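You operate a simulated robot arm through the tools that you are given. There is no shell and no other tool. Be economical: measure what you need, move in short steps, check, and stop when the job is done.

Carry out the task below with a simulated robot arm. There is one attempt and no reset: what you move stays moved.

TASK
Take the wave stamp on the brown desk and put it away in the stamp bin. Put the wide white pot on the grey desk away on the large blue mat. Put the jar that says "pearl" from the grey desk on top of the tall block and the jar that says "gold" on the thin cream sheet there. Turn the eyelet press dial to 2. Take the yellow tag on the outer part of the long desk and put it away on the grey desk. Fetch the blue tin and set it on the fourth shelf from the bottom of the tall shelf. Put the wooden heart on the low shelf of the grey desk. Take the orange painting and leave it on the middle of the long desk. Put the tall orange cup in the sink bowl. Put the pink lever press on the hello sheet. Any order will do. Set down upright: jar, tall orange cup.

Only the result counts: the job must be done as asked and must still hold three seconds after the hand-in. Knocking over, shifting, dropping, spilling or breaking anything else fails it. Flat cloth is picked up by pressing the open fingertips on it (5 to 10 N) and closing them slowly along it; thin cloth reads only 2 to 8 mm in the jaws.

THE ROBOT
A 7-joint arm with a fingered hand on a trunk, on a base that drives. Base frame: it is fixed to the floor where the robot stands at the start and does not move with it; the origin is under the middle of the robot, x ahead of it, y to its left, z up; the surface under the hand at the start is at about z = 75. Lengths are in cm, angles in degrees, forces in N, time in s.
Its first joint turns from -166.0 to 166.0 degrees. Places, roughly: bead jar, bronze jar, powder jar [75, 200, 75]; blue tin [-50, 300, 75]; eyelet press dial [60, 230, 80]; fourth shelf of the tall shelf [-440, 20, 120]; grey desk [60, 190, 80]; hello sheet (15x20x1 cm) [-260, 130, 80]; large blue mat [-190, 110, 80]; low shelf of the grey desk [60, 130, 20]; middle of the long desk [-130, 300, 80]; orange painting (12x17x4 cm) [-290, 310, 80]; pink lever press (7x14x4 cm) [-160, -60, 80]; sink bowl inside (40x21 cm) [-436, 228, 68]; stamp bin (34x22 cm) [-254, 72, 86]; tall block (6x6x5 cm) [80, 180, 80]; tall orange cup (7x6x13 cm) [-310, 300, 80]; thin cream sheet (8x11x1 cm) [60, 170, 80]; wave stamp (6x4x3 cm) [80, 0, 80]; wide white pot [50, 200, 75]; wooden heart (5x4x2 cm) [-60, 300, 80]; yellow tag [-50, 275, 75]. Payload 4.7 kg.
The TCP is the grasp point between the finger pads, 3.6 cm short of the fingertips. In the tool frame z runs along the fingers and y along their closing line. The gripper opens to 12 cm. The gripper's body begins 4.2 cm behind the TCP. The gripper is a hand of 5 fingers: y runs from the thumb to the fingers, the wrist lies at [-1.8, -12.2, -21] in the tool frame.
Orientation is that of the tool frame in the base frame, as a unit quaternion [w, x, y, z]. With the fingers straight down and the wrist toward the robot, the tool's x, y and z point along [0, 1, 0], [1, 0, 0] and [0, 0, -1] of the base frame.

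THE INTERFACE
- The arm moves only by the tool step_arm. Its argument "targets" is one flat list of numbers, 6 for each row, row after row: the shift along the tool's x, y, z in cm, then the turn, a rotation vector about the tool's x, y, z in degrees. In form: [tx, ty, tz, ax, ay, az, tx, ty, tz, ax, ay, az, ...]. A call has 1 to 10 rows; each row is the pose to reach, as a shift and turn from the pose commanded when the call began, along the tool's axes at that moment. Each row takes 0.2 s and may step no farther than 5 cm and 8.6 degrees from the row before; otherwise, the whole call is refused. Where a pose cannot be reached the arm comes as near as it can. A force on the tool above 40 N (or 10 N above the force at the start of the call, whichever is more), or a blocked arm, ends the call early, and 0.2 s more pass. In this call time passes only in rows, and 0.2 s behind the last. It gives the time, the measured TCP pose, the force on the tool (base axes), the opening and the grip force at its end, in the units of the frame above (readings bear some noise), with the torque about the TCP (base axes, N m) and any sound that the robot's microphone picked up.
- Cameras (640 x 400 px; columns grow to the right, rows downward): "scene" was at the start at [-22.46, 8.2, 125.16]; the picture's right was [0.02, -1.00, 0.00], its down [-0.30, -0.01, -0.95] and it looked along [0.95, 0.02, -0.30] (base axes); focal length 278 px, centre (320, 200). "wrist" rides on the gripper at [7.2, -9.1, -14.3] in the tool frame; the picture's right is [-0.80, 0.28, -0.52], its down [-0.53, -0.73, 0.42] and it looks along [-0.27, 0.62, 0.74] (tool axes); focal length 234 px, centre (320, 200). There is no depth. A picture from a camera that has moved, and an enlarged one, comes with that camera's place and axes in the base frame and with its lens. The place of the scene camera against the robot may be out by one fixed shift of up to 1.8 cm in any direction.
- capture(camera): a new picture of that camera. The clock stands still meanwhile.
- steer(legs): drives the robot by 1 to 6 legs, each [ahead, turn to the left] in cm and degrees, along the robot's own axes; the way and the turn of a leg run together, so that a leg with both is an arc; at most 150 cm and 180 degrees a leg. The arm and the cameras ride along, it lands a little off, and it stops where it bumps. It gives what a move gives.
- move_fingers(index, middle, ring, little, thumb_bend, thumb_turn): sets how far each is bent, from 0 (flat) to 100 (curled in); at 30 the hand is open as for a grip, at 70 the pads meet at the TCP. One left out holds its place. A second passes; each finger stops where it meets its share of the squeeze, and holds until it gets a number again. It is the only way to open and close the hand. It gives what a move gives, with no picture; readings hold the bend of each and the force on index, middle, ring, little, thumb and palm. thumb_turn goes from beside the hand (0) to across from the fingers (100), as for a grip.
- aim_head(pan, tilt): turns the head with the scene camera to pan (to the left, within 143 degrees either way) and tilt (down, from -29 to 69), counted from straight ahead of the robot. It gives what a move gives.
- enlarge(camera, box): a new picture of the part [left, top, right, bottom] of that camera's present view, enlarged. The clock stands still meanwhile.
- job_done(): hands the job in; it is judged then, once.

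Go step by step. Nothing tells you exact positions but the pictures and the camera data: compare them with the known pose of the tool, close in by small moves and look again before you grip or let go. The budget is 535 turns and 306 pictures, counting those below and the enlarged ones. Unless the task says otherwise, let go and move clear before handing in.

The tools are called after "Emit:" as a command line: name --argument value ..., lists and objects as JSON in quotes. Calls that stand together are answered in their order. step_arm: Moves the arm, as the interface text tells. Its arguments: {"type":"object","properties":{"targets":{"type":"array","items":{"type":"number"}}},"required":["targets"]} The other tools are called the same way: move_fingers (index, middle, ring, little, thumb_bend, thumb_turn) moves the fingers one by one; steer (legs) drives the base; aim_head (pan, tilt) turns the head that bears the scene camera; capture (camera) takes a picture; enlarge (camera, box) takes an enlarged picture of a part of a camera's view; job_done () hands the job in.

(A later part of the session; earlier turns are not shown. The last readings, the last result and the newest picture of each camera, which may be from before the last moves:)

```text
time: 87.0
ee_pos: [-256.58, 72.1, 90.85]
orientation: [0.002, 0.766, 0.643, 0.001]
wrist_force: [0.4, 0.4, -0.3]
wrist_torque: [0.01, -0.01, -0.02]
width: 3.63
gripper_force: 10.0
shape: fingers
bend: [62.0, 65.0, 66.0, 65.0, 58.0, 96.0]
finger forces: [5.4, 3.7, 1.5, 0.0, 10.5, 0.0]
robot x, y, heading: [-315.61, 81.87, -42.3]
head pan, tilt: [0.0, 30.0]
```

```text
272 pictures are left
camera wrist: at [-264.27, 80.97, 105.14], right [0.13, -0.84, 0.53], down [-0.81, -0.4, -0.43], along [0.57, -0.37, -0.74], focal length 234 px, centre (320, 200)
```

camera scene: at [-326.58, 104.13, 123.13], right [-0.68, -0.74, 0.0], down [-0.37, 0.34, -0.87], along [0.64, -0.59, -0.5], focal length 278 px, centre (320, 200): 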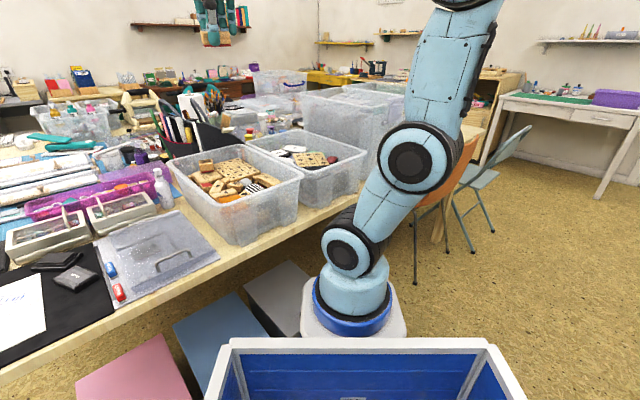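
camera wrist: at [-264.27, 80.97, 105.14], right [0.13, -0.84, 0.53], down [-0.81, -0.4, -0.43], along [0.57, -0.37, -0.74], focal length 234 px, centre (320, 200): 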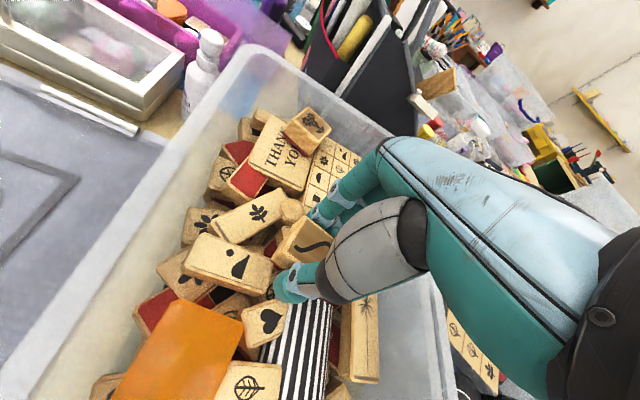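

Near contact now; I go down in small steps until I feel the pile.

Emit:
step_arm --targets '[0, 0, 0.6, 0, 0, 0, 0, 0, 1.2, 0, 0, 0]'

Emit:
step_arm --targets '[0, 0, 0.5, 0, 0, 0, 0, 0, 1.0, 0, 0, 0]'

Emit:
capture --camera "wrist"

```text
time: 87.6
ee_pos: [-256.35, 72.04, 89.65]
orientation: [0.002, 0.766, 0.642, 0.0]
wrist_force: [-0.4, 0.1, -0.3]
wrist_torque: [0.01, -0.02, 0.02]
width: 3.66
gripper_force: 11.3
shape: fingers
bend: [62.0, 65.0, 66.0, 65.0, 58.0, 96.0]
finger forces: [5.4, 3.7, 1.6, 0.0, 10.5, 0.0]
robot x, y, heading: [-315.62, 82.47, -42.8]
head pan, tilt: [0.0, 30.0]
```

```text
time: 88.3
ee_pos: [-256.15, 72.1, 89.11]
orientation: [0.004, 0.765, 0.644, 0.006]
wrist_force: [-1.2, 0.4, 7.4]
wrist_torque: [0.11, 0.29, 0.05]
width: 3.63
gripper_force: 12.0
shape: fingers
bend: [63.0, 65.0, 67.0, 65.0, 59.0, 96.0]
finger forces: [5.0, 3.4, 1.5, 0.0, 13.8, 0.1]
robot x, y, heading: [-315.59, 82.16, -42.5]
head pan, tilt: [0.0, 30.0]
stopped in row 2: the force on the tool passed its limit at 42 N (the readings are from after the stop); the commanded pose is now the measured one
```

```text
271 pictures are left
camera wrist: at [-264.11, 80.92, 103.44], right [0.13, -0.84, 0.53], down [-0.81, -0.4, -0.44], along [0.58, -0.37, -0.73], focal length 234 px, centre (320, 200)
```

wrist: 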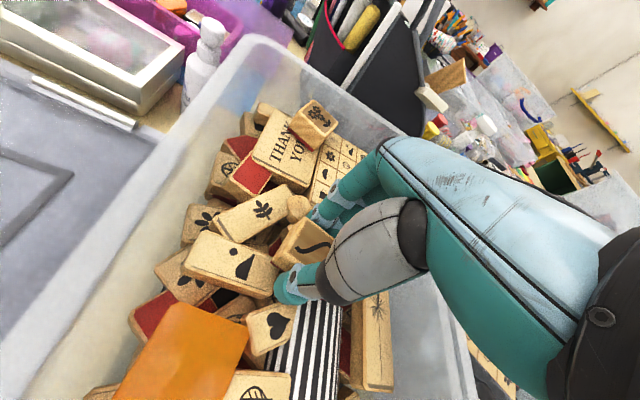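

Contact. I open the hand slowly and rise.

Emit:
step_arm --targets '[0, 0, -0.3, 0, 0, 0]'

Emit:
move_fingers --index 52 --middle 52 --ring 52 --little 52 --thumb_bend 48

Emit:
step_arm --targets '[0, 0, -2, 0, 0, 0, 0, 0, -5, 0, 0, 0, 0, 0, -10, 0, 0, 0, 0, 0, -15, 0, 0, 0, 0, 0, -20, 0, 0, 0, 0, 0, -25, 0, 0, 0, 0, 0, -30, 0, 0, 0, 0, 0, -35, 0, 0, 0]'

Emit:
capture --camera "wrist"

```text
time: 88.8
ee_pos: [-256.15, 72.07, 89.51]
orientation: [0.004, 0.765, 0.644, 0.005]
wrist_force: [0.5, 0.0, -1.1]
wrist_torque: [-0.01, 0.01, 0.01]
width: 3.66
gripper_force: 10.8
shape: fingers
bend: [63.0, 65.0, 67.0, 65.0, 59.0, 96.0]
finger forces: [5.7, 3.6, 1.4, 0.0, 10.7, 0.0]
robot x, y, heading: [-315.54, 82.1, -42.6]
head pan, tilt: [0.0, 30.0]
```

```text
time: 89.8
ee_pos: [-256.1, 72.12, 89.37]
orientation: [0.004, 0.765, 0.644, 0.005]
wrist_force: [0.0, 0.0, 0.2]
wrist_torque: [0.02, 0.0, 0.0]
width: 6.26
gripper_force: 0.0
shape: fingers
bend: [52.0, 52.0, 52.0, 52.0, 48.0, 97.0]
finger forces: [0.1, 0.0, 0.0, 0.0, 0.0, 0.0]
robot x, y, heading: [-315.57, 81.96, -42.3]
head pan, tilt: [0.0, 30.0]
```

```text
time: 91.5
ee_pos: [-256.54, 71.82, 124.47]
orientation: [0.003, 0.766, 0.643, 0.005]
wrist_force: [-0.4, 0.7, -0.9]
wrist_torque: [0.03, 0.01, 0.01]
width: 6.29
gripper_force: 0.1
shape: fingers
bend: [52.0, 52.0, 52.0, 52.0, 48.0, 97.0]
finger forces: [0.1, 0.1, 0.0, 0.1, 0.0, 0.1]
robot x, y, heading: [-315.39, 82.36, -42.5]
head pan, tilt: [0.0, 30.0]
```

```text
270 pictures are left
camera wrist: at [-264.5, 80.7, 138.76], right [0.13, -0.84, 0.53], down [-0.81, -0.4, -0.43], along [0.57, -0.37, -0.73], focal length 234 px, centre (320, 200)
```

wrist: 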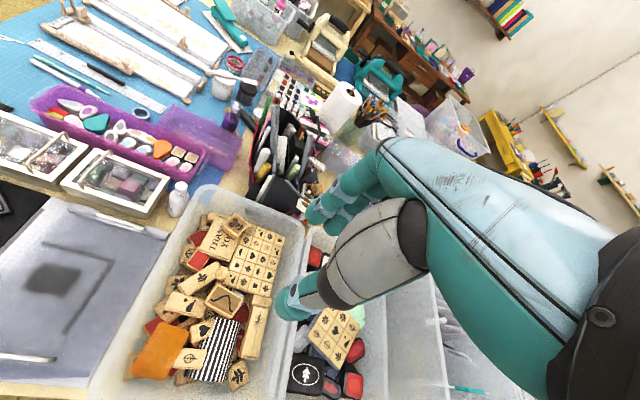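

The wave stamp is in the bin. Next the tall orange cup on the long desk: I tuck the arm, back out and drive toward it.

Emit:
step_arm --targets '[0, -5, 0, 0, 0, 0, 0, -10, 0, 0, 0, 0, 0, -13, 0, 0, 0, 0]'

Emit:
steer --legs '[[-15, 0], [0, -47.6], [-95, 0], [0, 180]]'

Emit:
aim_head --pan -15 --tilt 22

Emit:
capture --camera "scene"

```text
time: 92.3
ee_pos: [-269.47, 74.07, 124.44]
orientation: [0.004, 0.766, 0.643, 0.006]
wrist_force: [-0.5, 0.3, -0.3]
wrist_torque: [-0.02, 0.04, -0.01]
width: 6.27
gripper_force: 0.1
shape: fingers
bend: [52.0, 52.0, 52.0, 52.0, 48.0, 97.0]
finger forces: [0.0, 0.1, 0.0, 0.0, 0.1, 0.0]
robot x, y, heading: [-315.22, 81.97, -42.7]
head pan, tilt: [0.0, 30.0]
```

```text
time: 107.7
ee_pos: [-346.61, 227.94, 124.35]
orientation: [-0.004, -0.248, 0.969, 0.005]
wrist_force: [-0.2, 0.2, -0.6]
wrist_torque: [-0.02, -0.03, 0.04]
width: 6.26
gripper_force: 0.0
shape: fingers
bend: [52.0, 52.0, 52.0, 52.0, 48.0, 97.0]
finger forces: [0.0, 0.0, 0.1, 0.0, 0.0, 0.0]
robot x, y, heading: [-324.03, 186.84, 86.1]
head pan, tilt: [0.0, 30.0]
```

```text
time: 108.5
ee_pos: [-346.69, 227.99, 124.37]
orientation: [-0.003, -0.248, 0.969, 0.006]
wrist_force: [0.8, -0.6, 0.2]
wrist_torque: [-0.02, 0.0, 0.03]
width: 6.27
gripper_force: 0.1
shape: fingers
bend: [52.0, 52.0, 52.0, 52.0, 48.0, 97.0]
finger forces: [0.0, 0.0, 0.0, 0.0, 0.0, 0.0]
robot x, y, heading: [-324.23, 187.17, 86.1]
head pan, tilt: [-15.0, 22.0]
```

```text
269 pictures are left
camera scene: at [-330.06, 163.39, 124.41], right [0.95, -0.32, 0.0], down [-0.12, -0.35, -0.93], along [0.3, 0.88, -0.38], focal length 278 px, centre (320, 200)
```

scene: 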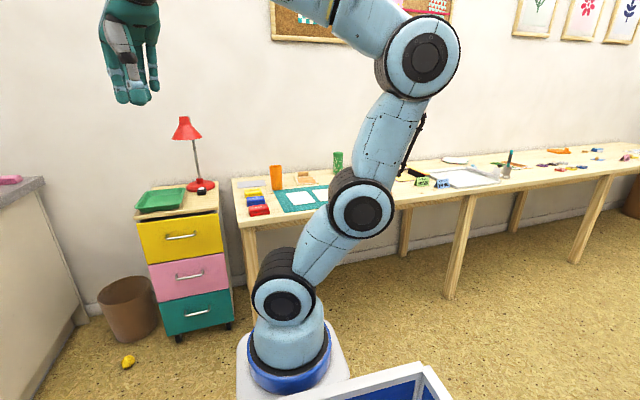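

The orange cup stands near [-308, 297]. I bring the arm round to the front and drive closer.

Emit:
step_arm --targets '[-4.2, -1.4, 0, 0, 0, 5.4, -8.4, -2.8, 0, 0, 0, 10.8, -12.6, -4.2, 0, 0, 0, 16.2, -16.8, -5.6, 0, 0, 0, 21.6, -21, -7, 0, 0, 0, 27, -25.3, -8.5, 0, 0, 0, 32.5, -29.6, -10.2, 0, 0, 0, 38]'

Emit:
steer --legs '[[38, 4]]'

Emit:
capture --camera "wrist"

Emit:
capture --camera "scene"

```text
time: 110.3
ee_pos: [-323.15, 234.0, 124.41]
orientation: [-0.006, -0.091, 0.996, 0.004]
wrist_force: [0.0, -0.1, -1.3]
wrist_torque: [0.0, -0.05, 0.04]
width: 6.3
gripper_force: 0.0
shape: fingers
bend: [52.0, 52.0, 52.0, 52.0, 48.0, 98.0]
finger forces: [0.1, 0.1, 0.0, 0.1, 0.0, 0.1]
robot x, y, heading: [-323.82, 187.34, 86.2]
head pan, tilt: [-15.0, 22.0]
stopped in row 7: the arm was blocked; the commanded pose is now the measured one
```

```text
time: 112.7
ee_pos: [-325.27, 271.73, 124.27]
orientation: [-0.006, -0.125, 0.992, 0.004]
wrist_force: [-0.7, 0.6, -0.1]
wrist_torque: [0.01, -0.01, 0.03]
width: 6.3
gripper_force: 0.1
shape: fingers
bend: [52.0, 52.0, 52.0, 52.0, 48.0, 98.0]
finger forces: [0.0, 0.0, 0.0, 0.0, 0.0, 0.0]
robot x, y, heading: [-322.69, 224.85, 90.2]
head pan, tilt: [-15.0, 22.0]
```

```text
268 pictures are left
camera wrist: at [-329.85, 261.19, 138.69], right [0.72, 0.47, 0.52], down [0.69, -0.57, -0.44], along [0.09, 0.67, -0.74], focal length 234 px, centre (320, 200)
```

wrist: 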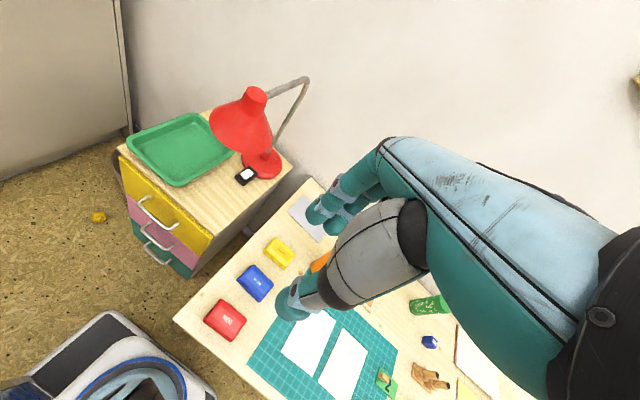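

```text
267 pictures are left
camera scene: at [-327.12, 200.7, 124.41], right [0.97, -0.26, 0.0], down [-0.1, -0.36, -0.93], along [0.24, 0.9, -0.37], focal length 278 px, centre (320, 200)
```

scene: 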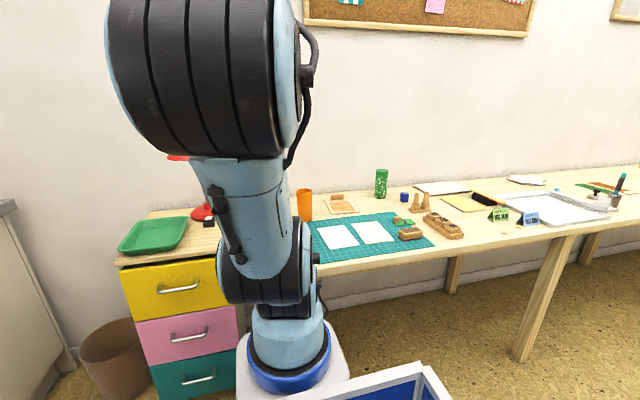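

The cup is at about [-307.5, 300], standing. I open the hand and move over it, still high.

Emit:
move_fingers --index 30 --middle 30 --ring 30 --little 30 --thumb_bend 30 --thumb_turn 100

Emit:
step_arm --targets '[-3.5, 3.3, 0, 0, 0, 0, -7, 6.6, 0, 0, 0, 0, -10.4, 9.9, 0, 0, 0, 4, -13.9, 13.1, 0, 0, 0, 9, -17.4, 16.4, 0, 0, 0, 14, -20.8, 19.7, 0, 0, 0, 19, -24.3, 23, 0, 0, 0, 25]'

Emit:
capture --camera "wrist"

Emit:
capture --camera "scene"

```text
time: 113.7
ee_pos: [-325.25, 271.85, 124.38]
orientation: [-0.006, -0.125, 0.992, 0.004]
wrist_force: [0.2, 1.2, 0.5]
wrist_torque: [-0.01, 0.0, 0.01]
width: 12.19
gripper_force: 0.1
shape: fingers
bend: [30.0, 30.0, 30.0, 30.0, 30.0, 98.0]
finger forces: [0.1, 0.0, 0.0, 0.0, 0.0, 0.1]
robot x, y, heading: [-322.46, 225.02, 90.0]
head pan, tilt: [-15.0, 22.0]
```

```text
time: 115.3
ee_pos: [-307.6, 300.28, 124.46]
orientation: [-0.007, 0.092, 0.996, 0.004]
wrist_force: [-0.8, 0.7, 1.4]
wrist_torque: [0.02, -0.05, 0.0]
width: 12.22
gripper_force: 0.0
shape: fingers
bend: [30.0, 30.0, 30.0, 30.0, 30.0, 98.0]
finger forces: [0.0, 0.0, 0.0, 0.0, 0.1, 0.0]
robot x, y, heading: [-322.7, 225.12, 90.2]
head pan, tilt: [-15.0, 22.0]
```

```text
266 pictures are left
camera wrist: at [-316.29, 292.63, 138.88], right [0.85, 0.12, 0.52], down [0.38, -0.82, -0.43], along [0.37, 0.57, -0.74], focal length 234 px, centre (320, 200)
```

wrist: 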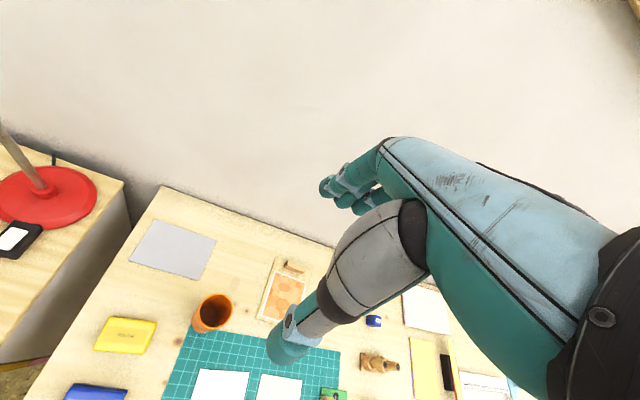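

```text
265 pictures are left
camera scene: at [-327.12, 200.66, 124.4], right [0.97, -0.26, 0.0], down [-0.1, -0.36, -0.93], along [0.24, 0.9, -0.37], focal length 278 px, centre (320, 200)
```

scene: 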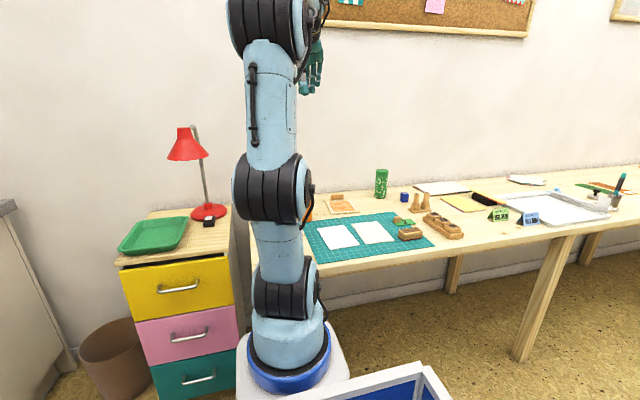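

The cup's rim centre is at about [-309.2, 298.3]. I align and lower to just above it.

Emit:
step_arm --targets '[1.2, -2.3, 3, 0, 0, 0, 1.2, -2.3, 8, 0, 0, 0, 1.2, -2.3, 13, 0, 0, 0, 1.2, -2.3, 18, 0, 0, 0, 1.2, -2.3, 23, 0, 0, 0, 1.2, -2.3, 27, 0, 0, 0]'

Emit:
capture --camera "wrist"

```text
time: 116.7
ee_pos: [-309.33, 298.16, 97.31]
orientation: [-0.007, 0.093, 0.996, 0.003]
wrist_force: [0.3, -0.4, 0.2]
wrist_torque: [-0.01, -0.04, -0.04]
width: 12.21
gripper_force: 0.0
shape: fingers
bend: [30.0, 30.0, 30.0, 30.0, 30.0, 98.0]
finger forces: [0.1, 0.0, 0.0, 0.0, 0.1, 0.0]
robot x, y, heading: [-323.09, 224.93, 90.2]
head pan, tilt: [-15.0, 22.0]
```

```text
264 pictures are left
camera wrist: at [-318.02, 290.52, 111.74], right [0.85, 0.12, 0.52], down [0.38, -0.81, -0.43], along [0.37, 0.57, -0.74], focal length 234 px, centre (320, 200)
```

wrist: 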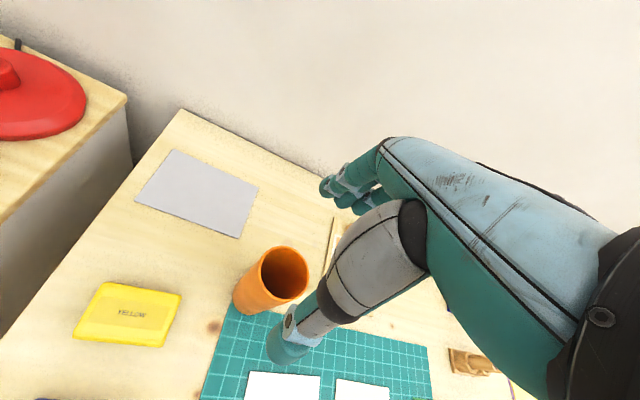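

Alignment agrees. I lower around the cup.

Emit:
step_arm --targets '[-0.3, -0.3, 4, 0, 0, 0, -0.3, -0.3, 8, 0, 0, 0, -0.3, -0.3, 11.5, 0, 0, 0]'

Emit:
capture --camera "wrist"

```text
time: 117.5
ee_pos: [-309.22, 297.71, 85.96]
orientation: [-0.006, 0.093, 0.996, 0.002]
wrist_force: [0.4, -1.4, 0.4]
wrist_torque: [0.02, -0.04, 0.0]
width: 12.21
gripper_force: 0.0
shape: fingers
bend: [30.0, 30.0, 30.0, 30.0, 30.0, 98.0]
finger forces: [0.0, 0.1, 0.1, 0.0, 0.0, 0.0]
robot x, y, heading: [-322.89, 224.63, 90.1]
head pan, tilt: [-15.0, 22.0]
```

```text
263 pictures are left
camera wrist: at [-317.93, 290.22, 100.37], right [0.85, 0.12, 0.52], down [0.38, -0.81, -0.43], along [0.37, 0.57, -0.74], focal length 234 px, centre (320, 200)
```

wrist: 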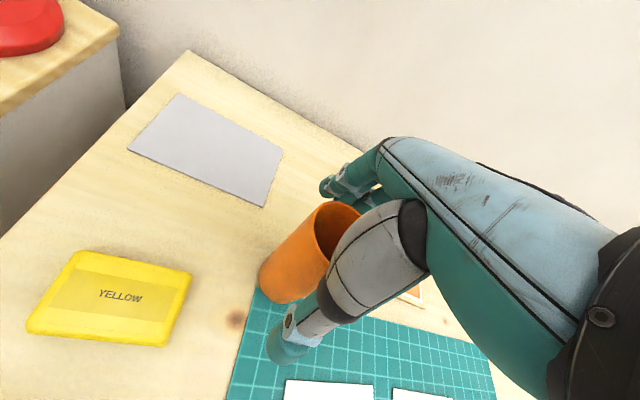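

The cup is between thumb and fingers; down a little more and close.

Emit:
step_arm --targets '[0, 0, 1.5, 0, 0, 0]'

Emit:
move_fingers --index 60 --middle 60 --ring 60 --little 60 --thumb_bend 55

Emit:
capture --camera "wrist"

```text
time: 117.9
ee_pos: [-309.18, 297.96, 84.4]
orientation: [-0.006, 0.092, 0.996, 0.002]
wrist_force: [0.0, 0.7, 0.3]
wrist_torque: [0.01, -0.01, -0.04]
width: 12.21
gripper_force: 0.0
shape: fingers
bend: [30.0, 30.0, 30.0, 30.0, 30.0, 98.0]
finger forces: [0.0, 0.1, 0.0, 0.1, 0.1, 0.0]
robot x, y, heading: [-322.68, 224.82, 89.7]
head pan, tilt: [-15.0, 22.0]
```

```text
time: 118.9
ee_pos: [-309.21, 297.93, 84.44]
orientation: [-0.006, 0.093, 0.996, 0.003]
wrist_force: [-0.6, -0.3, 0.5]
wrist_torque: [0.01, -0.03, 0.0]
width: 5.35
gripper_force: 7.0
shape: fingers
bend: [57.0, 56.0, 60.0, 60.0, 51.0, 100.0]
finger forces: [3.0, 4.0, 0.0, 0.0, 6.4, 0.1]
robot x, y, heading: [-322.7, 224.92, 89.8]
head pan, tilt: [-15.0, 22.0]
```

```text
262 pictures are left
camera wrist: at [-317.88, 290.37, 98.82], right [0.85, 0.12, 0.52], down [0.38, -0.82, -0.43], along [0.37, 0.57, -0.74], focal length 234 px, centre (320, 200)
```

wrist: 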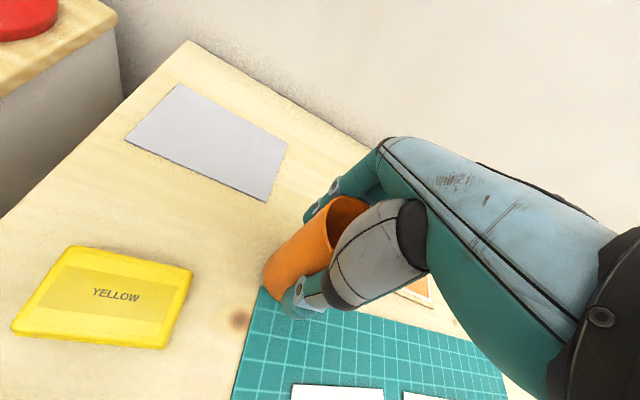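

Held by index, middle and thumb. I firm the grip a bit and lift.

Emit:
move_fingers --index 64 --middle 64 --thumb_bend 57

Emit:
step_arm --targets '[0, 0, -2, 0, 0, 0, 0, 0, -6, 0, 0, 0, 0, 0, -11, 0, 0, 0, 0, 0, -16, 0, 0, 0, 0, 0, -21, 0, 0, 0, 0, 0, -26, 0, 0, 0]'

Emit:
capture --camera "wrist"

Emit:
aim_head --pan 55 --tilt 22

Emit:
capture --camera "scene"

```text
time: 119.9
ee_pos: [-309.31, 297.87, 84.42]
orientation: [-0.007, 0.092, 0.996, 0.003]
wrist_force: [0.4, 0.5, 0.5]
wrist_torque: [-0.01, -0.04, 0.01]
width: 5.26
gripper_force: 9.8
shape: fingers
bend: [58.0, 59.0, 60.0, 60.0, 50.0, 100.0]
finger forces: [4.6, 6.0, 0.1, 0.1, 9.3, 0.0]
robot x, y, heading: [-322.48, 224.61, 90.1]
head pan, tilt: [-15.0, 22.0]
```

```text
time: 121.3
ee_pos: [-308.9, 297.92, 110.36]
orientation: [-0.007, 0.092, 0.996, 0.002]
wrist_force: [0.4, 0.2, -0.9]
wrist_torque: [-0.05, 0.01, 0.03]
width: 5.25
gripper_force: 9.9
shape: fingers
bend: [59.0, 59.0, 60.0, 60.0, 50.0, 100.0]
finger forces: [4.3, 5.6, 0.0, 0.1, 9.2, 0.0]
robot x, y, heading: [-322.62, 224.78, 90.0]
head pan, tilt: [-15.0, 22.0]
```

```text
261 pictures are left
camera wrist: at [-317.64, 290.32, 124.82], right [0.85, 0.12, 0.52], down [0.38, -0.82, -0.43], along [0.37, 0.56, -0.74], focal length 234 px, centre (320, 200)
```

wrist: 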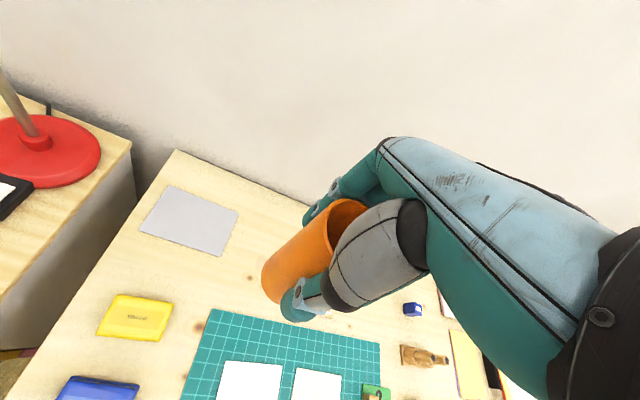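

```text
time: 122.7
ee_pos: [-308.92, 297.78, 110.34]
orientation: [-0.006, 0.092, 0.996, 0.003]
wrist_force: [0.2, 0.3, -0.3]
wrist_torque: [-0.01, -0.03, -0.02]
width: 5.25
gripper_force: 10.0
shape: fingers
bend: [59.0, 59.0, 60.0, 60.0, 50.0, 100.0]
finger forces: [4.4, 5.8, 0.0, 0.0, 9.1, 0.0]
robot x, y, heading: [-323.02, 224.73, 90.0]
head pan, tilt: [55.0, 22.0]
```

```text
260 pictures are left
camera scene: at [-337.11, 197.04, 124.41], right [0.57, 0.82, 0.0], down [0.31, -0.21, -0.93], along [-0.76, 0.53, -0.37], focal length 278 px, centre (320, 200)
```

scene: 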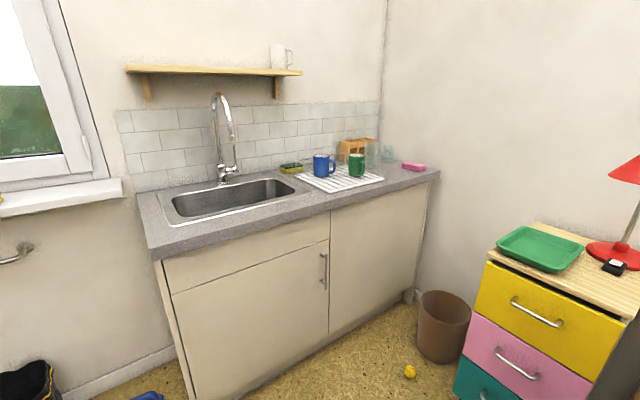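

The cup is held upright. The sink bowl lies at about [-436, 228], with the faucet over its middle, so I'll set the cup in the near end (y ≈ 217). I retract, back off, turn and drive to the sink.

Emit:
step_arm --targets '[0, -5, -3, 0, 0, 0, 0, -9, -6, 0, 0, 0, 0, -13, -9, 0, 0, 0, 0, -17, -12, 0, 0, 0, 0, -21, -14, 0, 0, 0]'

Emit:
steer --legs '[[-12, 0], [0, 90], [45, 0]]'

Emit:
aim_head --pan 0 --tilt 25

Emit:
capture --camera "scene"

Emit:
capture --camera "wrist"

```text
refused: row 1 steps farther than a row can; nothing moved
```

```text
time: 130.0
ee_pos: [-440.61, 229.6, 110.52]
orientation: [-0.007, -0.629, 0.777, -0.003]
wrist_force: [-0.2, 0.3, -1.7]
wrist_torque: [-0.01, -0.01, -0.03]
width: 5.12
gripper_force: 8.3
shape: fingers
bend: [61.0, 60.0, 60.0, 60.0, 50.0, 100.0]
finger forces: [3.8, 5.3, 0.1, 0.0, 8.7, 0.0]
robot x, y, heading: [-367.63, 214.64, 178.8]
head pan, tilt: [55.0, 22.0]
```

```text
time: 131.2
ee_pos: [-440.48, 229.68, 110.43]
orientation: [-0.006, -0.63, 0.776, -0.004]
wrist_force: [-0.3, 0.0, -1.1]
wrist_torque: [-0.01, 0.0, 0.03]
width: 5.08
gripper_force: 8.7
shape: fingers
bend: [61.0, 60.0, 60.0, 60.0, 50.0, 100.0]
finger forces: [3.8, 5.3, 0.0, 0.0, 8.6, 0.0]
robot x, y, heading: [-367.77, 213.97, 178.9]
head pan, tilt: [0.0, 25.0]
```

```text
259 pictures are left
camera scene: at [-342.92, 205.69, 123.93], right [0.02, 1.0, 0.0], down [0.42, -0.01, -0.91], along [-0.91, 0.02, -0.42], focal length 278 px, centre (320, 200)
```

scene: 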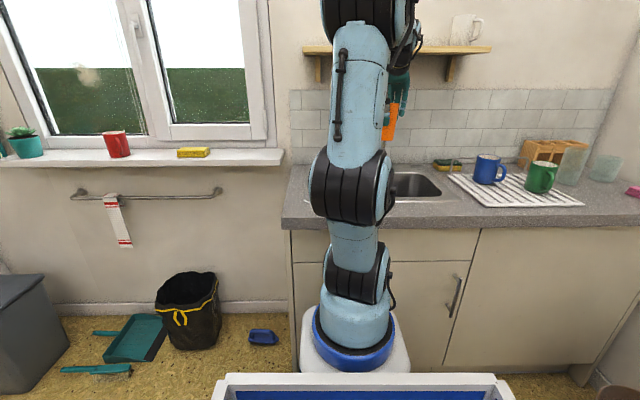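

```text
258 pictures are left
camera wrist: at [-433.01, 221.03, 124.81], right [-0.1, 0.85, 0.52], down [0.82, 0.36, -0.43], along [-0.56, 0.38, -0.74], focal length 234 px, centre (320, 200)
```

wrist: 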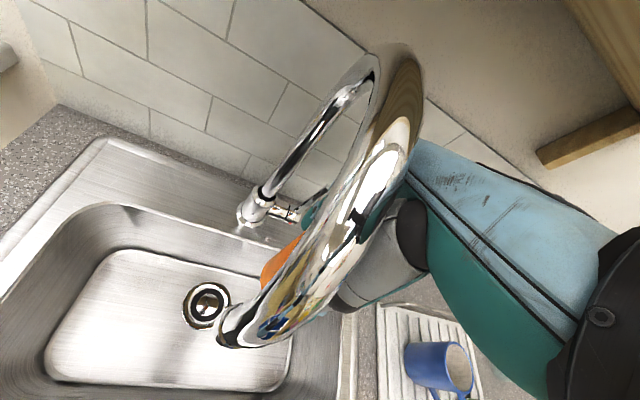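

The arm call was refused, so the hand drove in extended; it now straddles the faucet spout without touching. I reverse straight back along the same line.

Emit:
steer --legs '[[-30, 0]]'

Emit:
capture --camera "wrist"

Emit:
capture --camera "scene"

```text
time: 133.3
ee_pos: [-410.91, 229.09, 110.46]
orientation: [-0.006, -0.631, 0.776, -0.003]
wrist_force: [0.7, -0.1, -0.1]
wrist_torque: [-0.02, 0.03, 0.02]
width: 5.08
gripper_force: 9.1
shape: fingers
bend: [61.0, 60.0, 60.0, 60.0, 50.0, 100.0]
finger forces: [3.7, 5.4, 0.0, 0.0, 8.3, 0.0]
robot x, y, heading: [-338.36, 213.82, 178.7]
head pan, tilt: [0.0, 25.0]
```

```text
257 pictures are left
camera wrist: at [-403.5, 220.43, 124.81], right [-0.1, 0.85, 0.52], down [0.82, 0.36, -0.43], along [-0.56, 0.38, -0.74], focal length 234 px, centre (320, 200)
```

wrist: 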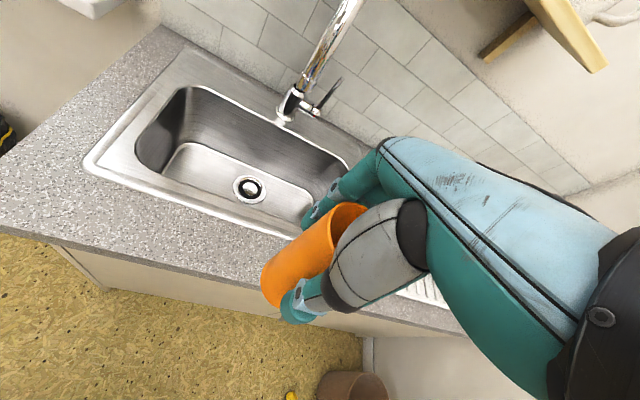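

```text
256 pictures are left
camera scene: at [-313.42, 205.05, 123.93], right [0.02, 1.0, 0.0], down [0.42, -0.01, -0.91], along [-0.91, 0.02, -0.42], focal length 278 px, centre (320, 200)
```

scene: 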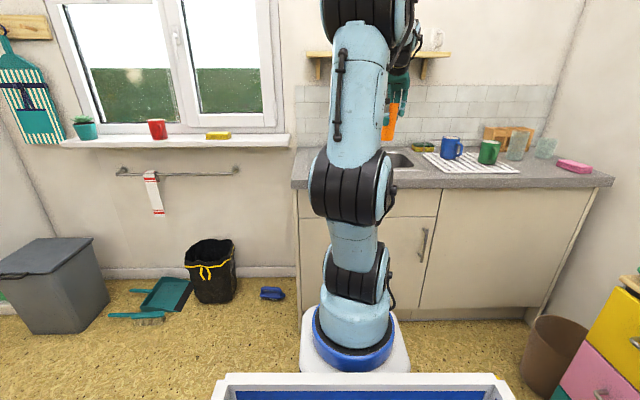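

Clear now. I shift the hand to y ≈ 216 (away from the spout), square it up, and then drive forward.

Emit:
step_arm --targets '[4.2, -0.9, -1, 0, 0, -4, 8.4, -1.8, -2, 0, 0, -8, 12.7, -2.7, -3, 0, 0, -12]'

Emit:
capture --camera "wrist"

```text
time: 134.1
ee_pos: [-410.95, 216.16, 113.55]
orientation: [0.006, 0.707, -0.707, 0.002]
wrist_force: [-0.3, -0.6, 0.0]
wrist_torque: [-0.02, 0.01, -0.01]
width: 5.09
gripper_force: 9.5
shape: fingers
bend: [61.0, 60.0, 60.0, 60.0, 50.0, 100.0]
finger forces: [3.8, 5.3, 0.0, 0.1, 8.2, 0.1]
robot x, y, heading: [-338.27, 213.63, 178.9]
head pan, tilt: [0.0, 25.0]
```

```text
255 pictures are left
camera wrist: at [-401.77, 209.25, 127.87], right [-0.28, 0.81, 0.52], down [0.73, 0.53, -0.44], along [-0.63, 0.26, -0.74], focal length 234 px, centre (320, 200)
```

wrist: 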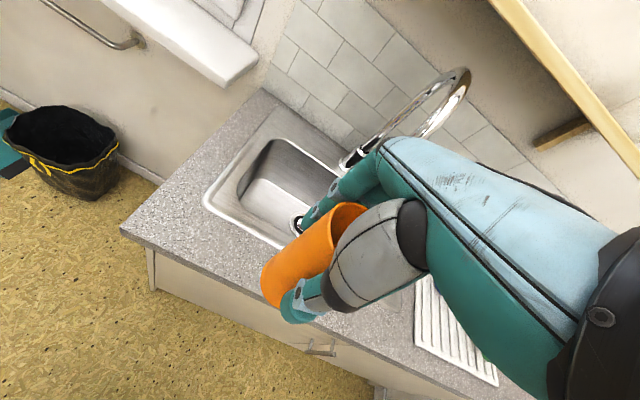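

Now forward 15 cm and check the clearance to the spout.

Emit:
steer --legs '[[15, 0]]'

Emit:
capture --camera "wrist"

Emit:
enlarge --camera "scene" --box '[260, 20, 480, 240]'

```text
time: 135.4
ee_pos: [-426.4, 216.47, 113.5]
orientation: [0.006, 0.708, -0.706, 0.002]
wrist_force: [1.2, 0.1, 0.1]
wrist_torque: [0.01, 0.01, 0.02]
width: 5.09
gripper_force: 8.8
shape: fingers
bend: [61.0, 60.0, 60.0, 60.0, 50.0, 100.0]
finger forces: [3.8, 5.2, 0.0, 0.1, 8.2, 0.0]
robot x, y, heading: [-353.84, 213.9, 178.9]
head pan, tilt: [0.0, 25.0]
```

```text
254 pictures are left
camera wrist: at [-417.06, 209.6, 127.86], right [-0.28, 0.81, 0.52], down [0.73, 0.53, -0.44], along [-0.63, 0.26, -0.74], focal length 234 px, centre (320, 200)
```

wrist: 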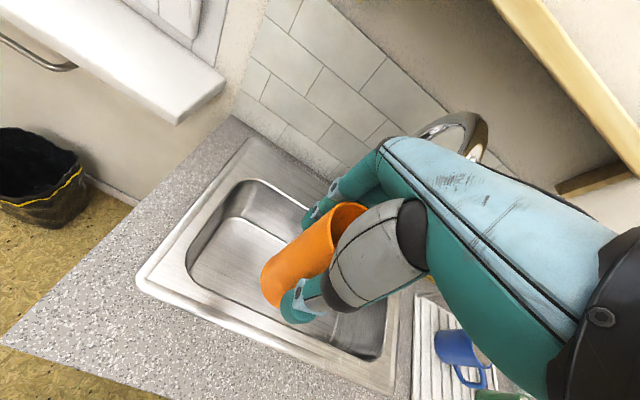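

```text
1.82 times, centred on (370, 130) of scene
camera zoom: at [-328.72, 205.38, 123.93], right [0.02, 1.0, 0.0], down [0.42, -0.01, -0.91], along [-0.91, 0.02, -0.42], focal length 505 px, centre (229, 327)
```

zoom: 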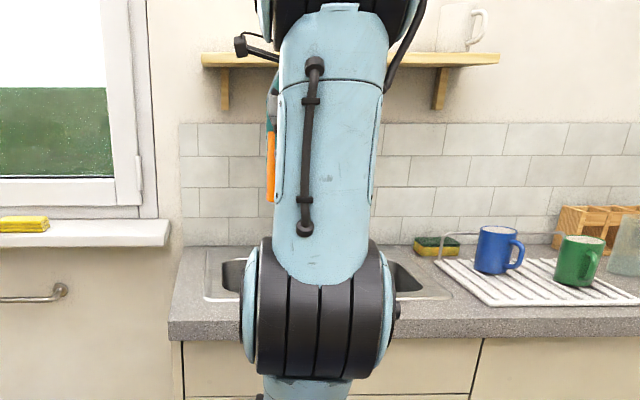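

The bowl's near end spans y from 208 and x from -446 to -425. I move forward over (-436, 216) and lower toward the bowl.

Emit:
step_arm --targets '[0.6, 3.2, 0, 0, 0, 0, 0.6, 6.4, 0, 0, 0, 0, 0.6, 9.6, 0, 0, 0, 0, 0.6, 9.6, 5, 0, 0, 0, 0.6, 9.6, 10, 0, 0, 0, 0.6, 9.6, 15, 0, 0, 0]'

Emit:
capture --camera "wrist"

```text
time: 136.8
ee_pos: [-435.64, 215.74, 98.8]
orientation: [-0.007, -0.707, 0.707, -0.001]
wrist_force: [1.7, 0.4, 0.6]
wrist_torque: [0.03, 0.03, -0.01]
width: 5.07
gripper_force: 9.3
shape: fingers
bend: [61.0, 60.0, 60.0, 60.0, 50.0, 100.0]
finger forces: [3.7, 5.2, 0.1, 0.0, 8.1, 0.1]
robot x, y, heading: [-353.36, 213.87, 178.8]
head pan, tilt: [0.0, 25.0]
```

```text
252 pictures are left
camera wrist: at [-426.49, 208.74, 113.2], right [-0.28, 0.81, 0.52], down [0.73, 0.53, -0.44], along [-0.63, 0.26, -0.74], focal length 234 px, centre (320, 200)
```

wrist: 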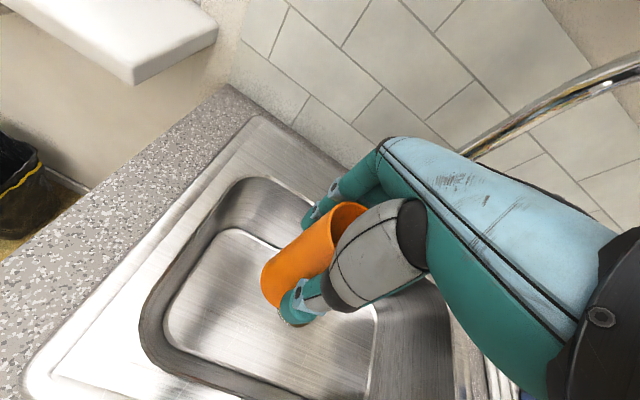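

Good clearance. I continue down.

Emit:
step_arm --targets '[0, 0, 5, 0, 0, 0, 0, 0, 10, 0, 0, 0, 0, 0, 15, 0, 0, 0, 0, 0, 17, 0, 0, 0]'

Emit:
capture --camera "wrist"

```text
time: 137.8
ee_pos: [-435.96, 215.57, 81.8]
orientation: [0.007, 0.707, -0.707, 0.002]
wrist_force: [-0.6, 1.0, 0.6]
wrist_torque: [-0.02, 0.01, 0.03]
width: 5.08
gripper_force: 8.0
shape: fingers
bend: [61.0, 60.0, 60.0, 60.0, 50.0, 100.0]
finger forces: [3.7, 5.1, 0.0, 0.1, 8.0, 0.0]
robot x, y, heading: [-353.25, 213.84, 178.8]
head pan, tilt: [0.0, 25.0]
```

```text
251 pictures are left
camera wrist: at [-426.77, 208.75, 96.1], right [-0.28, 0.81, 0.52], down [0.73, 0.53, -0.44], along [-0.63, 0.26, -0.74], focal length 234 px, centre (320, 200)
```

wrist: 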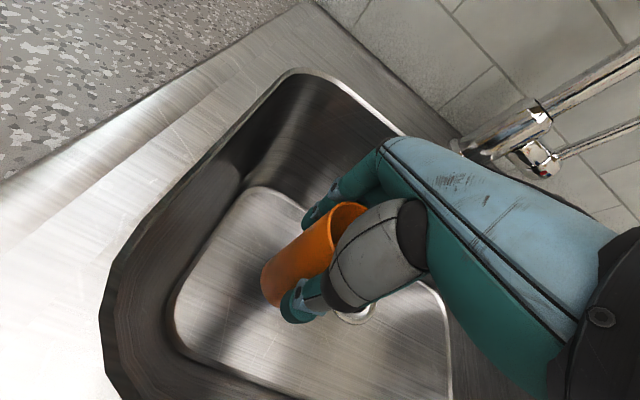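

Well inside the bowl. I feel for the bottom in small steps.

Emit:
step_arm --targets '[0, 0, 1, 0, 0, 0, 0, 0, 2, 0, 0, 0, 0, 0, 3, 0, 0, 0]'

Emit:
step_arm --targets '[0, 0, 0.5, 0, 0, 0, 0, 0, 1, 0, 0, 0]'

Emit:
capture --camera "wrist"

```text
time: 138.7
ee_pos: [-436.11, 215.51, 78.68]
orientation: [0.006, 0.708, -0.706, 0.002]
wrist_force: [0.6, -0.2, -0.3]
wrist_torque: [-0.01, 0.02, 0.01]
width: 5.05
gripper_force: 8.4
shape: fingers
bend: [61.0, 60.0, 60.0, 60.0, 50.0, 100.0]
finger forces: [3.8, 5.2, 0.0, 0.1, 8.0, 0.0]
robot x, y, heading: [-353.27, 213.58, 179.1]
head pan, tilt: [0.0, 25.0]
```

```text
time: 139.2
ee_pos: [-436.06, 215.53, 77.67]
orientation: [0.007, 0.708, -0.706, 0.002]
wrist_force: [-1.1, -0.4, 7.3]
wrist_torque: [0.06, 0.15, 0.05]
width: 4.85
gripper_force: 8.7
shape: fingers
bend: [61.0, 60.0, 60.0, 60.0, 51.0, 100.0]
finger forces: [3.0, 5.8, 0.1, 0.0, 8.6, 0.0]
robot x, y, heading: [-353.27, 214.04, 178.6]
head pan, tilt: [0.0, 25.0]
```

```text
250 pictures are left
camera wrist: at [-426.84, 208.54, 91.97], right [-0.28, 0.81, 0.52], down [0.73, 0.53, -0.44], along [-0.63, 0.26, -0.74], focal length 234 px, centre (320, 200)
```

wrist: 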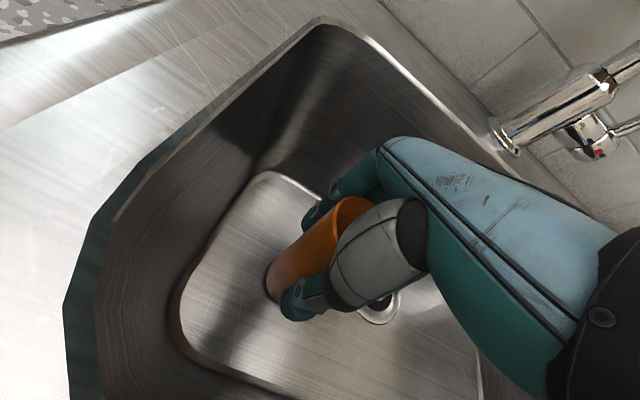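

The cup rests on the bottom. I release gently and check.

Emit:
move_fingers --index 46 --middle 46 --ring 46 --little 46 --thumb_bend 40

Emit:
capture --camera "wrist"

```text
time: 140.2
ee_pos: [-435.96, 215.34, 77.54]
orientation: [0.005, 0.708, -0.706, 0.003]
wrist_force: [-0.1, 0.7, -0.1]
wrist_torque: [-0.01, -0.01, 0.01]
width: 8.34
gripper_force: 0.1
shape: fingers
bend: [46.0, 46.0, 46.0, 46.0, 40.0, 99.0]
finger forces: [0.0, 0.1, 0.0, 0.0, 0.1, 0.0]
robot x, y, heading: [-353.61, 213.93, 178.7]
head pan, tilt: [0.0, 25.0]
```

```text
249 pictures are left
camera wrist: at [-426.84, 208.55, 91.94], right [-0.28, 0.81, 0.52], down [0.73, 0.53, -0.44], along [-0.63, 0.26, -0.74], focal length 234 px, centre (320, 200)
```

wrist: 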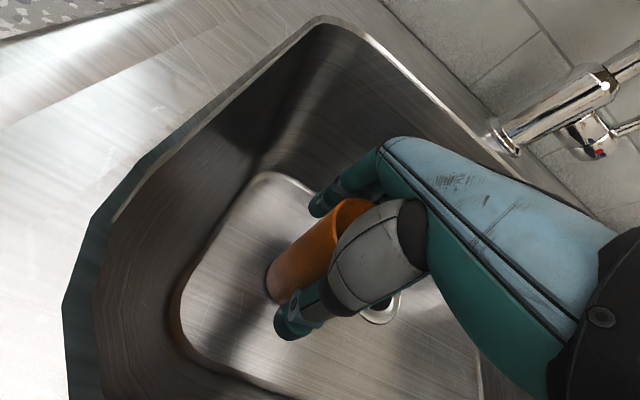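

The cup stands free. I open a little more and rise straight up, then back over the counter.

Emit:
move_fingers --index 38 --middle 38 --ring 38 --little 38 --thumb_bend 33

Emit:
step_arm --targets '[0, 0, -3, 0, 0, 0, 0, 0, -7, 0, 0, 0, 0, 0, -12, 0, 0, 0, 0, 0, -17, 0, 0, 0, 0, 0, -22, 0, 0, 0, 0, 0, -27, 0, 0, 0, 0, 0, -32, 0, 0, 0, 0, 0, -36, 0, 0, 0, 0, -4, -36, 0, 0, 0, 0, -9, -36, 0, 0, 0]'

Emit:
capture --camera "wrist"

```text
time: 141.2
ee_pos: [-436.14, 215.54, 77.5]
orientation: [0.006, 0.708, -0.706, 0.003]
wrist_force: [0.1, 0.5, -0.5]
wrist_torque: [0.01, -0.05, -0.02]
width: 10.61
gripper_force: 0.0
shape: fingers
bend: [38.0, 38.0, 38.0, 38.0, 33.0, 98.0]
finger forces: [0.0, 0.0, 0.0, 0.1, 0.1, 0.0]
robot x, y, heading: [-353.72, 213.77, 179.0]
head pan, tilt: [0.0, 25.0]
```

```text
time: 143.4
ee_pos: [-426.94, 215.89, 113.35]
orientation: [0.006, 0.708, -0.707, 0.003]
wrist_force: [-1.0, 0.3, -0.8]
wrist_torque: [-0.03, -0.02, -0.02]
width: 10.62
gripper_force: 0.1
shape: fingers
bend: [38.0, 38.0, 38.0, 38.0, 33.0, 98.0]
finger forces: [0.1, 0.0, 0.0, 0.0, 0.0, 0.0]
robot x, y, heading: [-353.74, 213.36, 178.8]
head pan, tilt: [0.0, 25.0]
```

```text
248 pictures are left
camera wrist: at [-417.85, 208.96, 127.75], right [-0.28, 0.81, 0.52], down [0.73, 0.53, -0.43], along [-0.62, 0.26, -0.74], focal length 234 px, centre (320, 200)
```

wrist: 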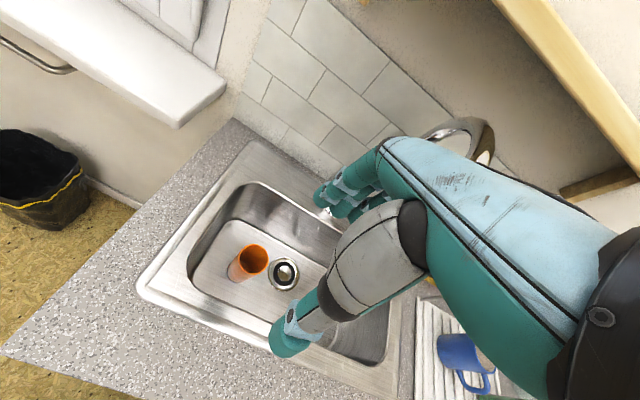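

The cup stands upright in the sink. Next the orange painting: I retract the arm and drive back to the long desk.

Emit:
step_arm --targets '[0, -4.5, -2, 0, 0, 0, 0, -9, -4, 0, 0, 0, 0, -13.5, -6, 0, 0, 0, 0, -18, -8, 0, 0, 0]'

Emit:
steer --legs '[[-50, 0], [0, -90], [12, 0]]'

Emit:
aim_head --pan 10 --tilt 28

Emit:
capture --camera "scene"

Emit:
capture --camera "wrist"

```text
time: 144.4
ee_pos: [-409.11, 216.03, 121.28]
orientation: [0.006, 0.708, -0.706, 0.005]
wrist_force: [-0.2, -0.4, -1.5]
wrist_torque: [-0.05, -0.05, 0.0]
width: 10.63
gripper_force: 0.1
shape: fingers
bend: [38.0, 38.0, 38.0, 38.0, 33.0, 98.0]
finger forces: [0.1, 0.0, 0.0, 0.0, 0.1, 0.0]
robot x, y, heading: [-353.41, 213.57, 178.9]
head pan, tilt: [0.0, 25.0]
```

```text
time: 152.2
ee_pos: [-298.11, 280.03, 121.31]
orientation: [-0.006, 0.018, 1.0, 0.002]
wrist_force: [0.7, -0.8, 0.7]
wrist_torque: [0.01, 0.03, 0.01]
width: 10.6
gripper_force: 0.1
shape: fingers
bend: [38.0, 38.0, 38.0, 38.0, 33.0, 98.0]
finger forces: [0.1, 0.0, 0.1, 0.0, 0.0, 0.0]
robot x, y, heading: [-302.06, 224.88, 86.6]
head pan, tilt: [0.0, 25.0]
```

```text
time: 152.9
ee_pos: [-297.95, 280.1, 121.34]
orientation: [-0.006, 0.018, 1.0, 0.003]
wrist_force: [0.2, -0.7, 0.4]
wrist_torque: [0.02, -0.03, -0.04]
width: 10.62
gripper_force: 0.0
shape: fingers
bend: [38.0, 38.0, 38.0, 38.0, 33.0, 98.0]
finger forces: [0.0, 0.0, 0.1, 0.0, 0.0, 0.0]
robot x, y, heading: [-302.51, 224.68, 86.6]
head pan, tilt: [10.0, 28.0]
```

```text
247 pictures are left
camera scene: at [-312.0, 201.28, 123.45], right [0.99, 0.11, 0.0], down [0.05, -0.47, -0.88], along [-0.1, 0.88, -0.47], focal length 278 px, centre (320, 200)
```

scene: 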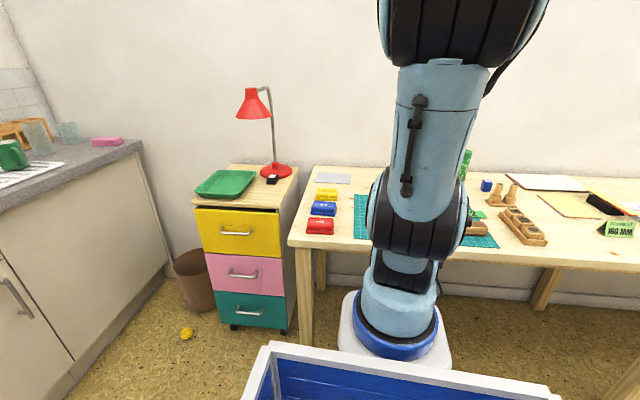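

```text
246 pictures are left
camera wrist: at [-305.5, 271.25, 135.72], right [0.82, 0.25, 0.52], down [0.5, -0.75, -0.44], along [0.28, 0.62, -0.74], focal length 234 px, centre (320, 200)
```

wrist: 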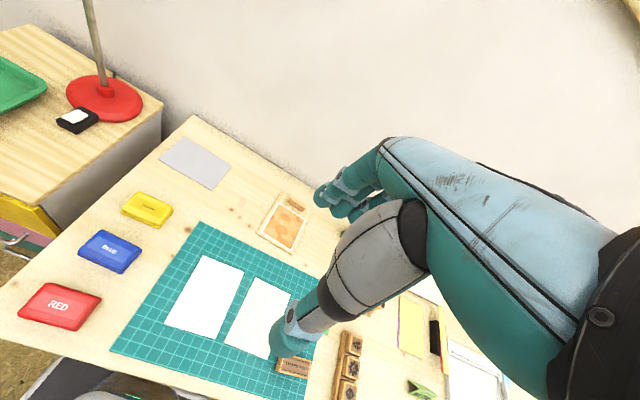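

I zoom in on the painting to see its form.

Emit:
enlarge --camera "wrist" --box '[220, 160, 380, 280]'

```text
3.33 times, centred on (300, 220) of wrist
camera zoom: at [-305.5, 271.25, 135.72], right [0.82, 0.25, 0.52], down [0.5, -0.75, -0.44], along [0.28, 0.62, -0.74], focal length 781 px, centre (387, 133)
```

zoom: 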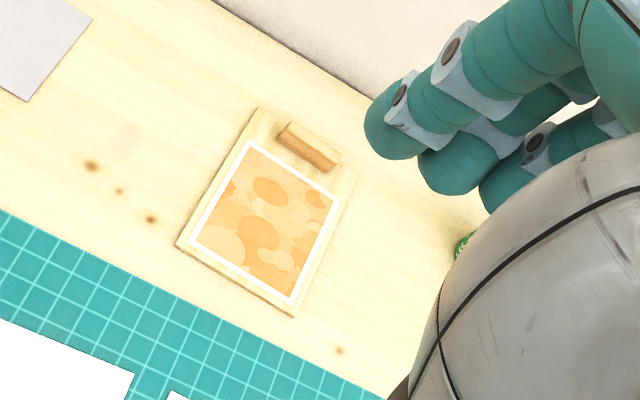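

The painting is a thin board with a small wooden handle block at its far end, near [-290.7, 312.7]. I narrow the hand and go over the handle.

Emit:
move_fingers --index 44 --middle 44 --ring 44 --little 44 --thumb_bend 44

Emit:
step_arm --targets '[-1, 4.7, 0, 0, 0, 0, -2, 9.4, 0, 0, 0, 0, -3, 14, 0.5, 0, 0, 0, -4, 18.7, 1, 0, 0, 1, -5, 23.3, 1.5, 0, 0, 2, -5.6, 28, 2.5, 0, 0, 2, -6.1, 32.5, 4, 0, 0, 2, -6.1, 32.5, 9, 0, 0, 2, -6.1, 32.5, 14, 0, 0, 2, -6.1, 32.5, 18, 0, 0, 2]'

Emit:
step_arm --targets '[0, 0, 4, 0, 0, 0, 0, 0, 8, 0, 0, 0, 0, 0, 10, 0, 0, 0]'

Emit:
capture --camera "wrist"

```text
time: 153.9
ee_pos: [-298.07, 280.04, 121.28]
orientation: [-0.005, 0.019, 1.0, 0.003]
wrist_force: [0.0, -0.1, 0.3]
wrist_torque: [0.0, 0.02, 0.02]
width: 8.16
gripper_force: 0.1
shape: fingers
bend: [44.0, 44.0, 44.0, 44.0, 44.0, 99.0]
finger forces: [0.0, 0.0, 0.0, 0.0, 0.1, 0.0]
robot x, y, heading: [-302.29, 224.72, 86.4]
head pan, tilt: [10.0, 28.0]
```

```text
time: 156.1
ee_pos: [-290.99, 312.45, 103.44]
orientation: [-0.006, 0.035, 0.999, 0.004]
wrist_force: [0.4, -0.5, 1.1]
wrist_torque: [0.04, -0.01, -0.01]
width: 8.11
gripper_force: 0.0
shape: fingers
bend: [44.0, 44.0, 44.0, 44.0, 44.0, 99.0]
finger forces: [0.1, 0.0, 0.1, 0.1, 0.0, 0.0]
robot x, y, heading: [-302.27, 224.53, 87.0]
head pan, tilt: [10.0, 28.0]
```

```text
time: 156.9
ee_pos: [-290.99, 312.55, 93.55]
orientation: [-0.006, 0.036, 0.999, 0.002]
wrist_force: [-1.0, -0.7, 0.2]
wrist_torque: [0.06, -0.03, -0.01]
width: 8.13
gripper_force: 0.2
shape: fingers
bend: [44.0, 44.0, 44.0, 44.0, 44.0, 99.0]
finger forces: [0.2, 0.0, 0.1, 0.0, 0.1, 0.0]
robot x, y, heading: [-302.13, 224.43, 86.8]
head pan, tilt: [10.0, 28.0]
```

```text
244 pictures are left
camera wrist: at [-298.79, 303.99, 107.83], right [0.83, 0.22, 0.52], down [0.47, -0.77, -0.44], along [0.3, 0.61, -0.74], focal length 234 px, centre (320, 200)
```

wrist: 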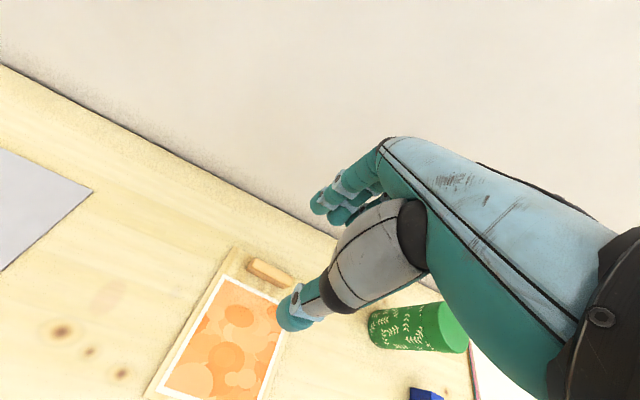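

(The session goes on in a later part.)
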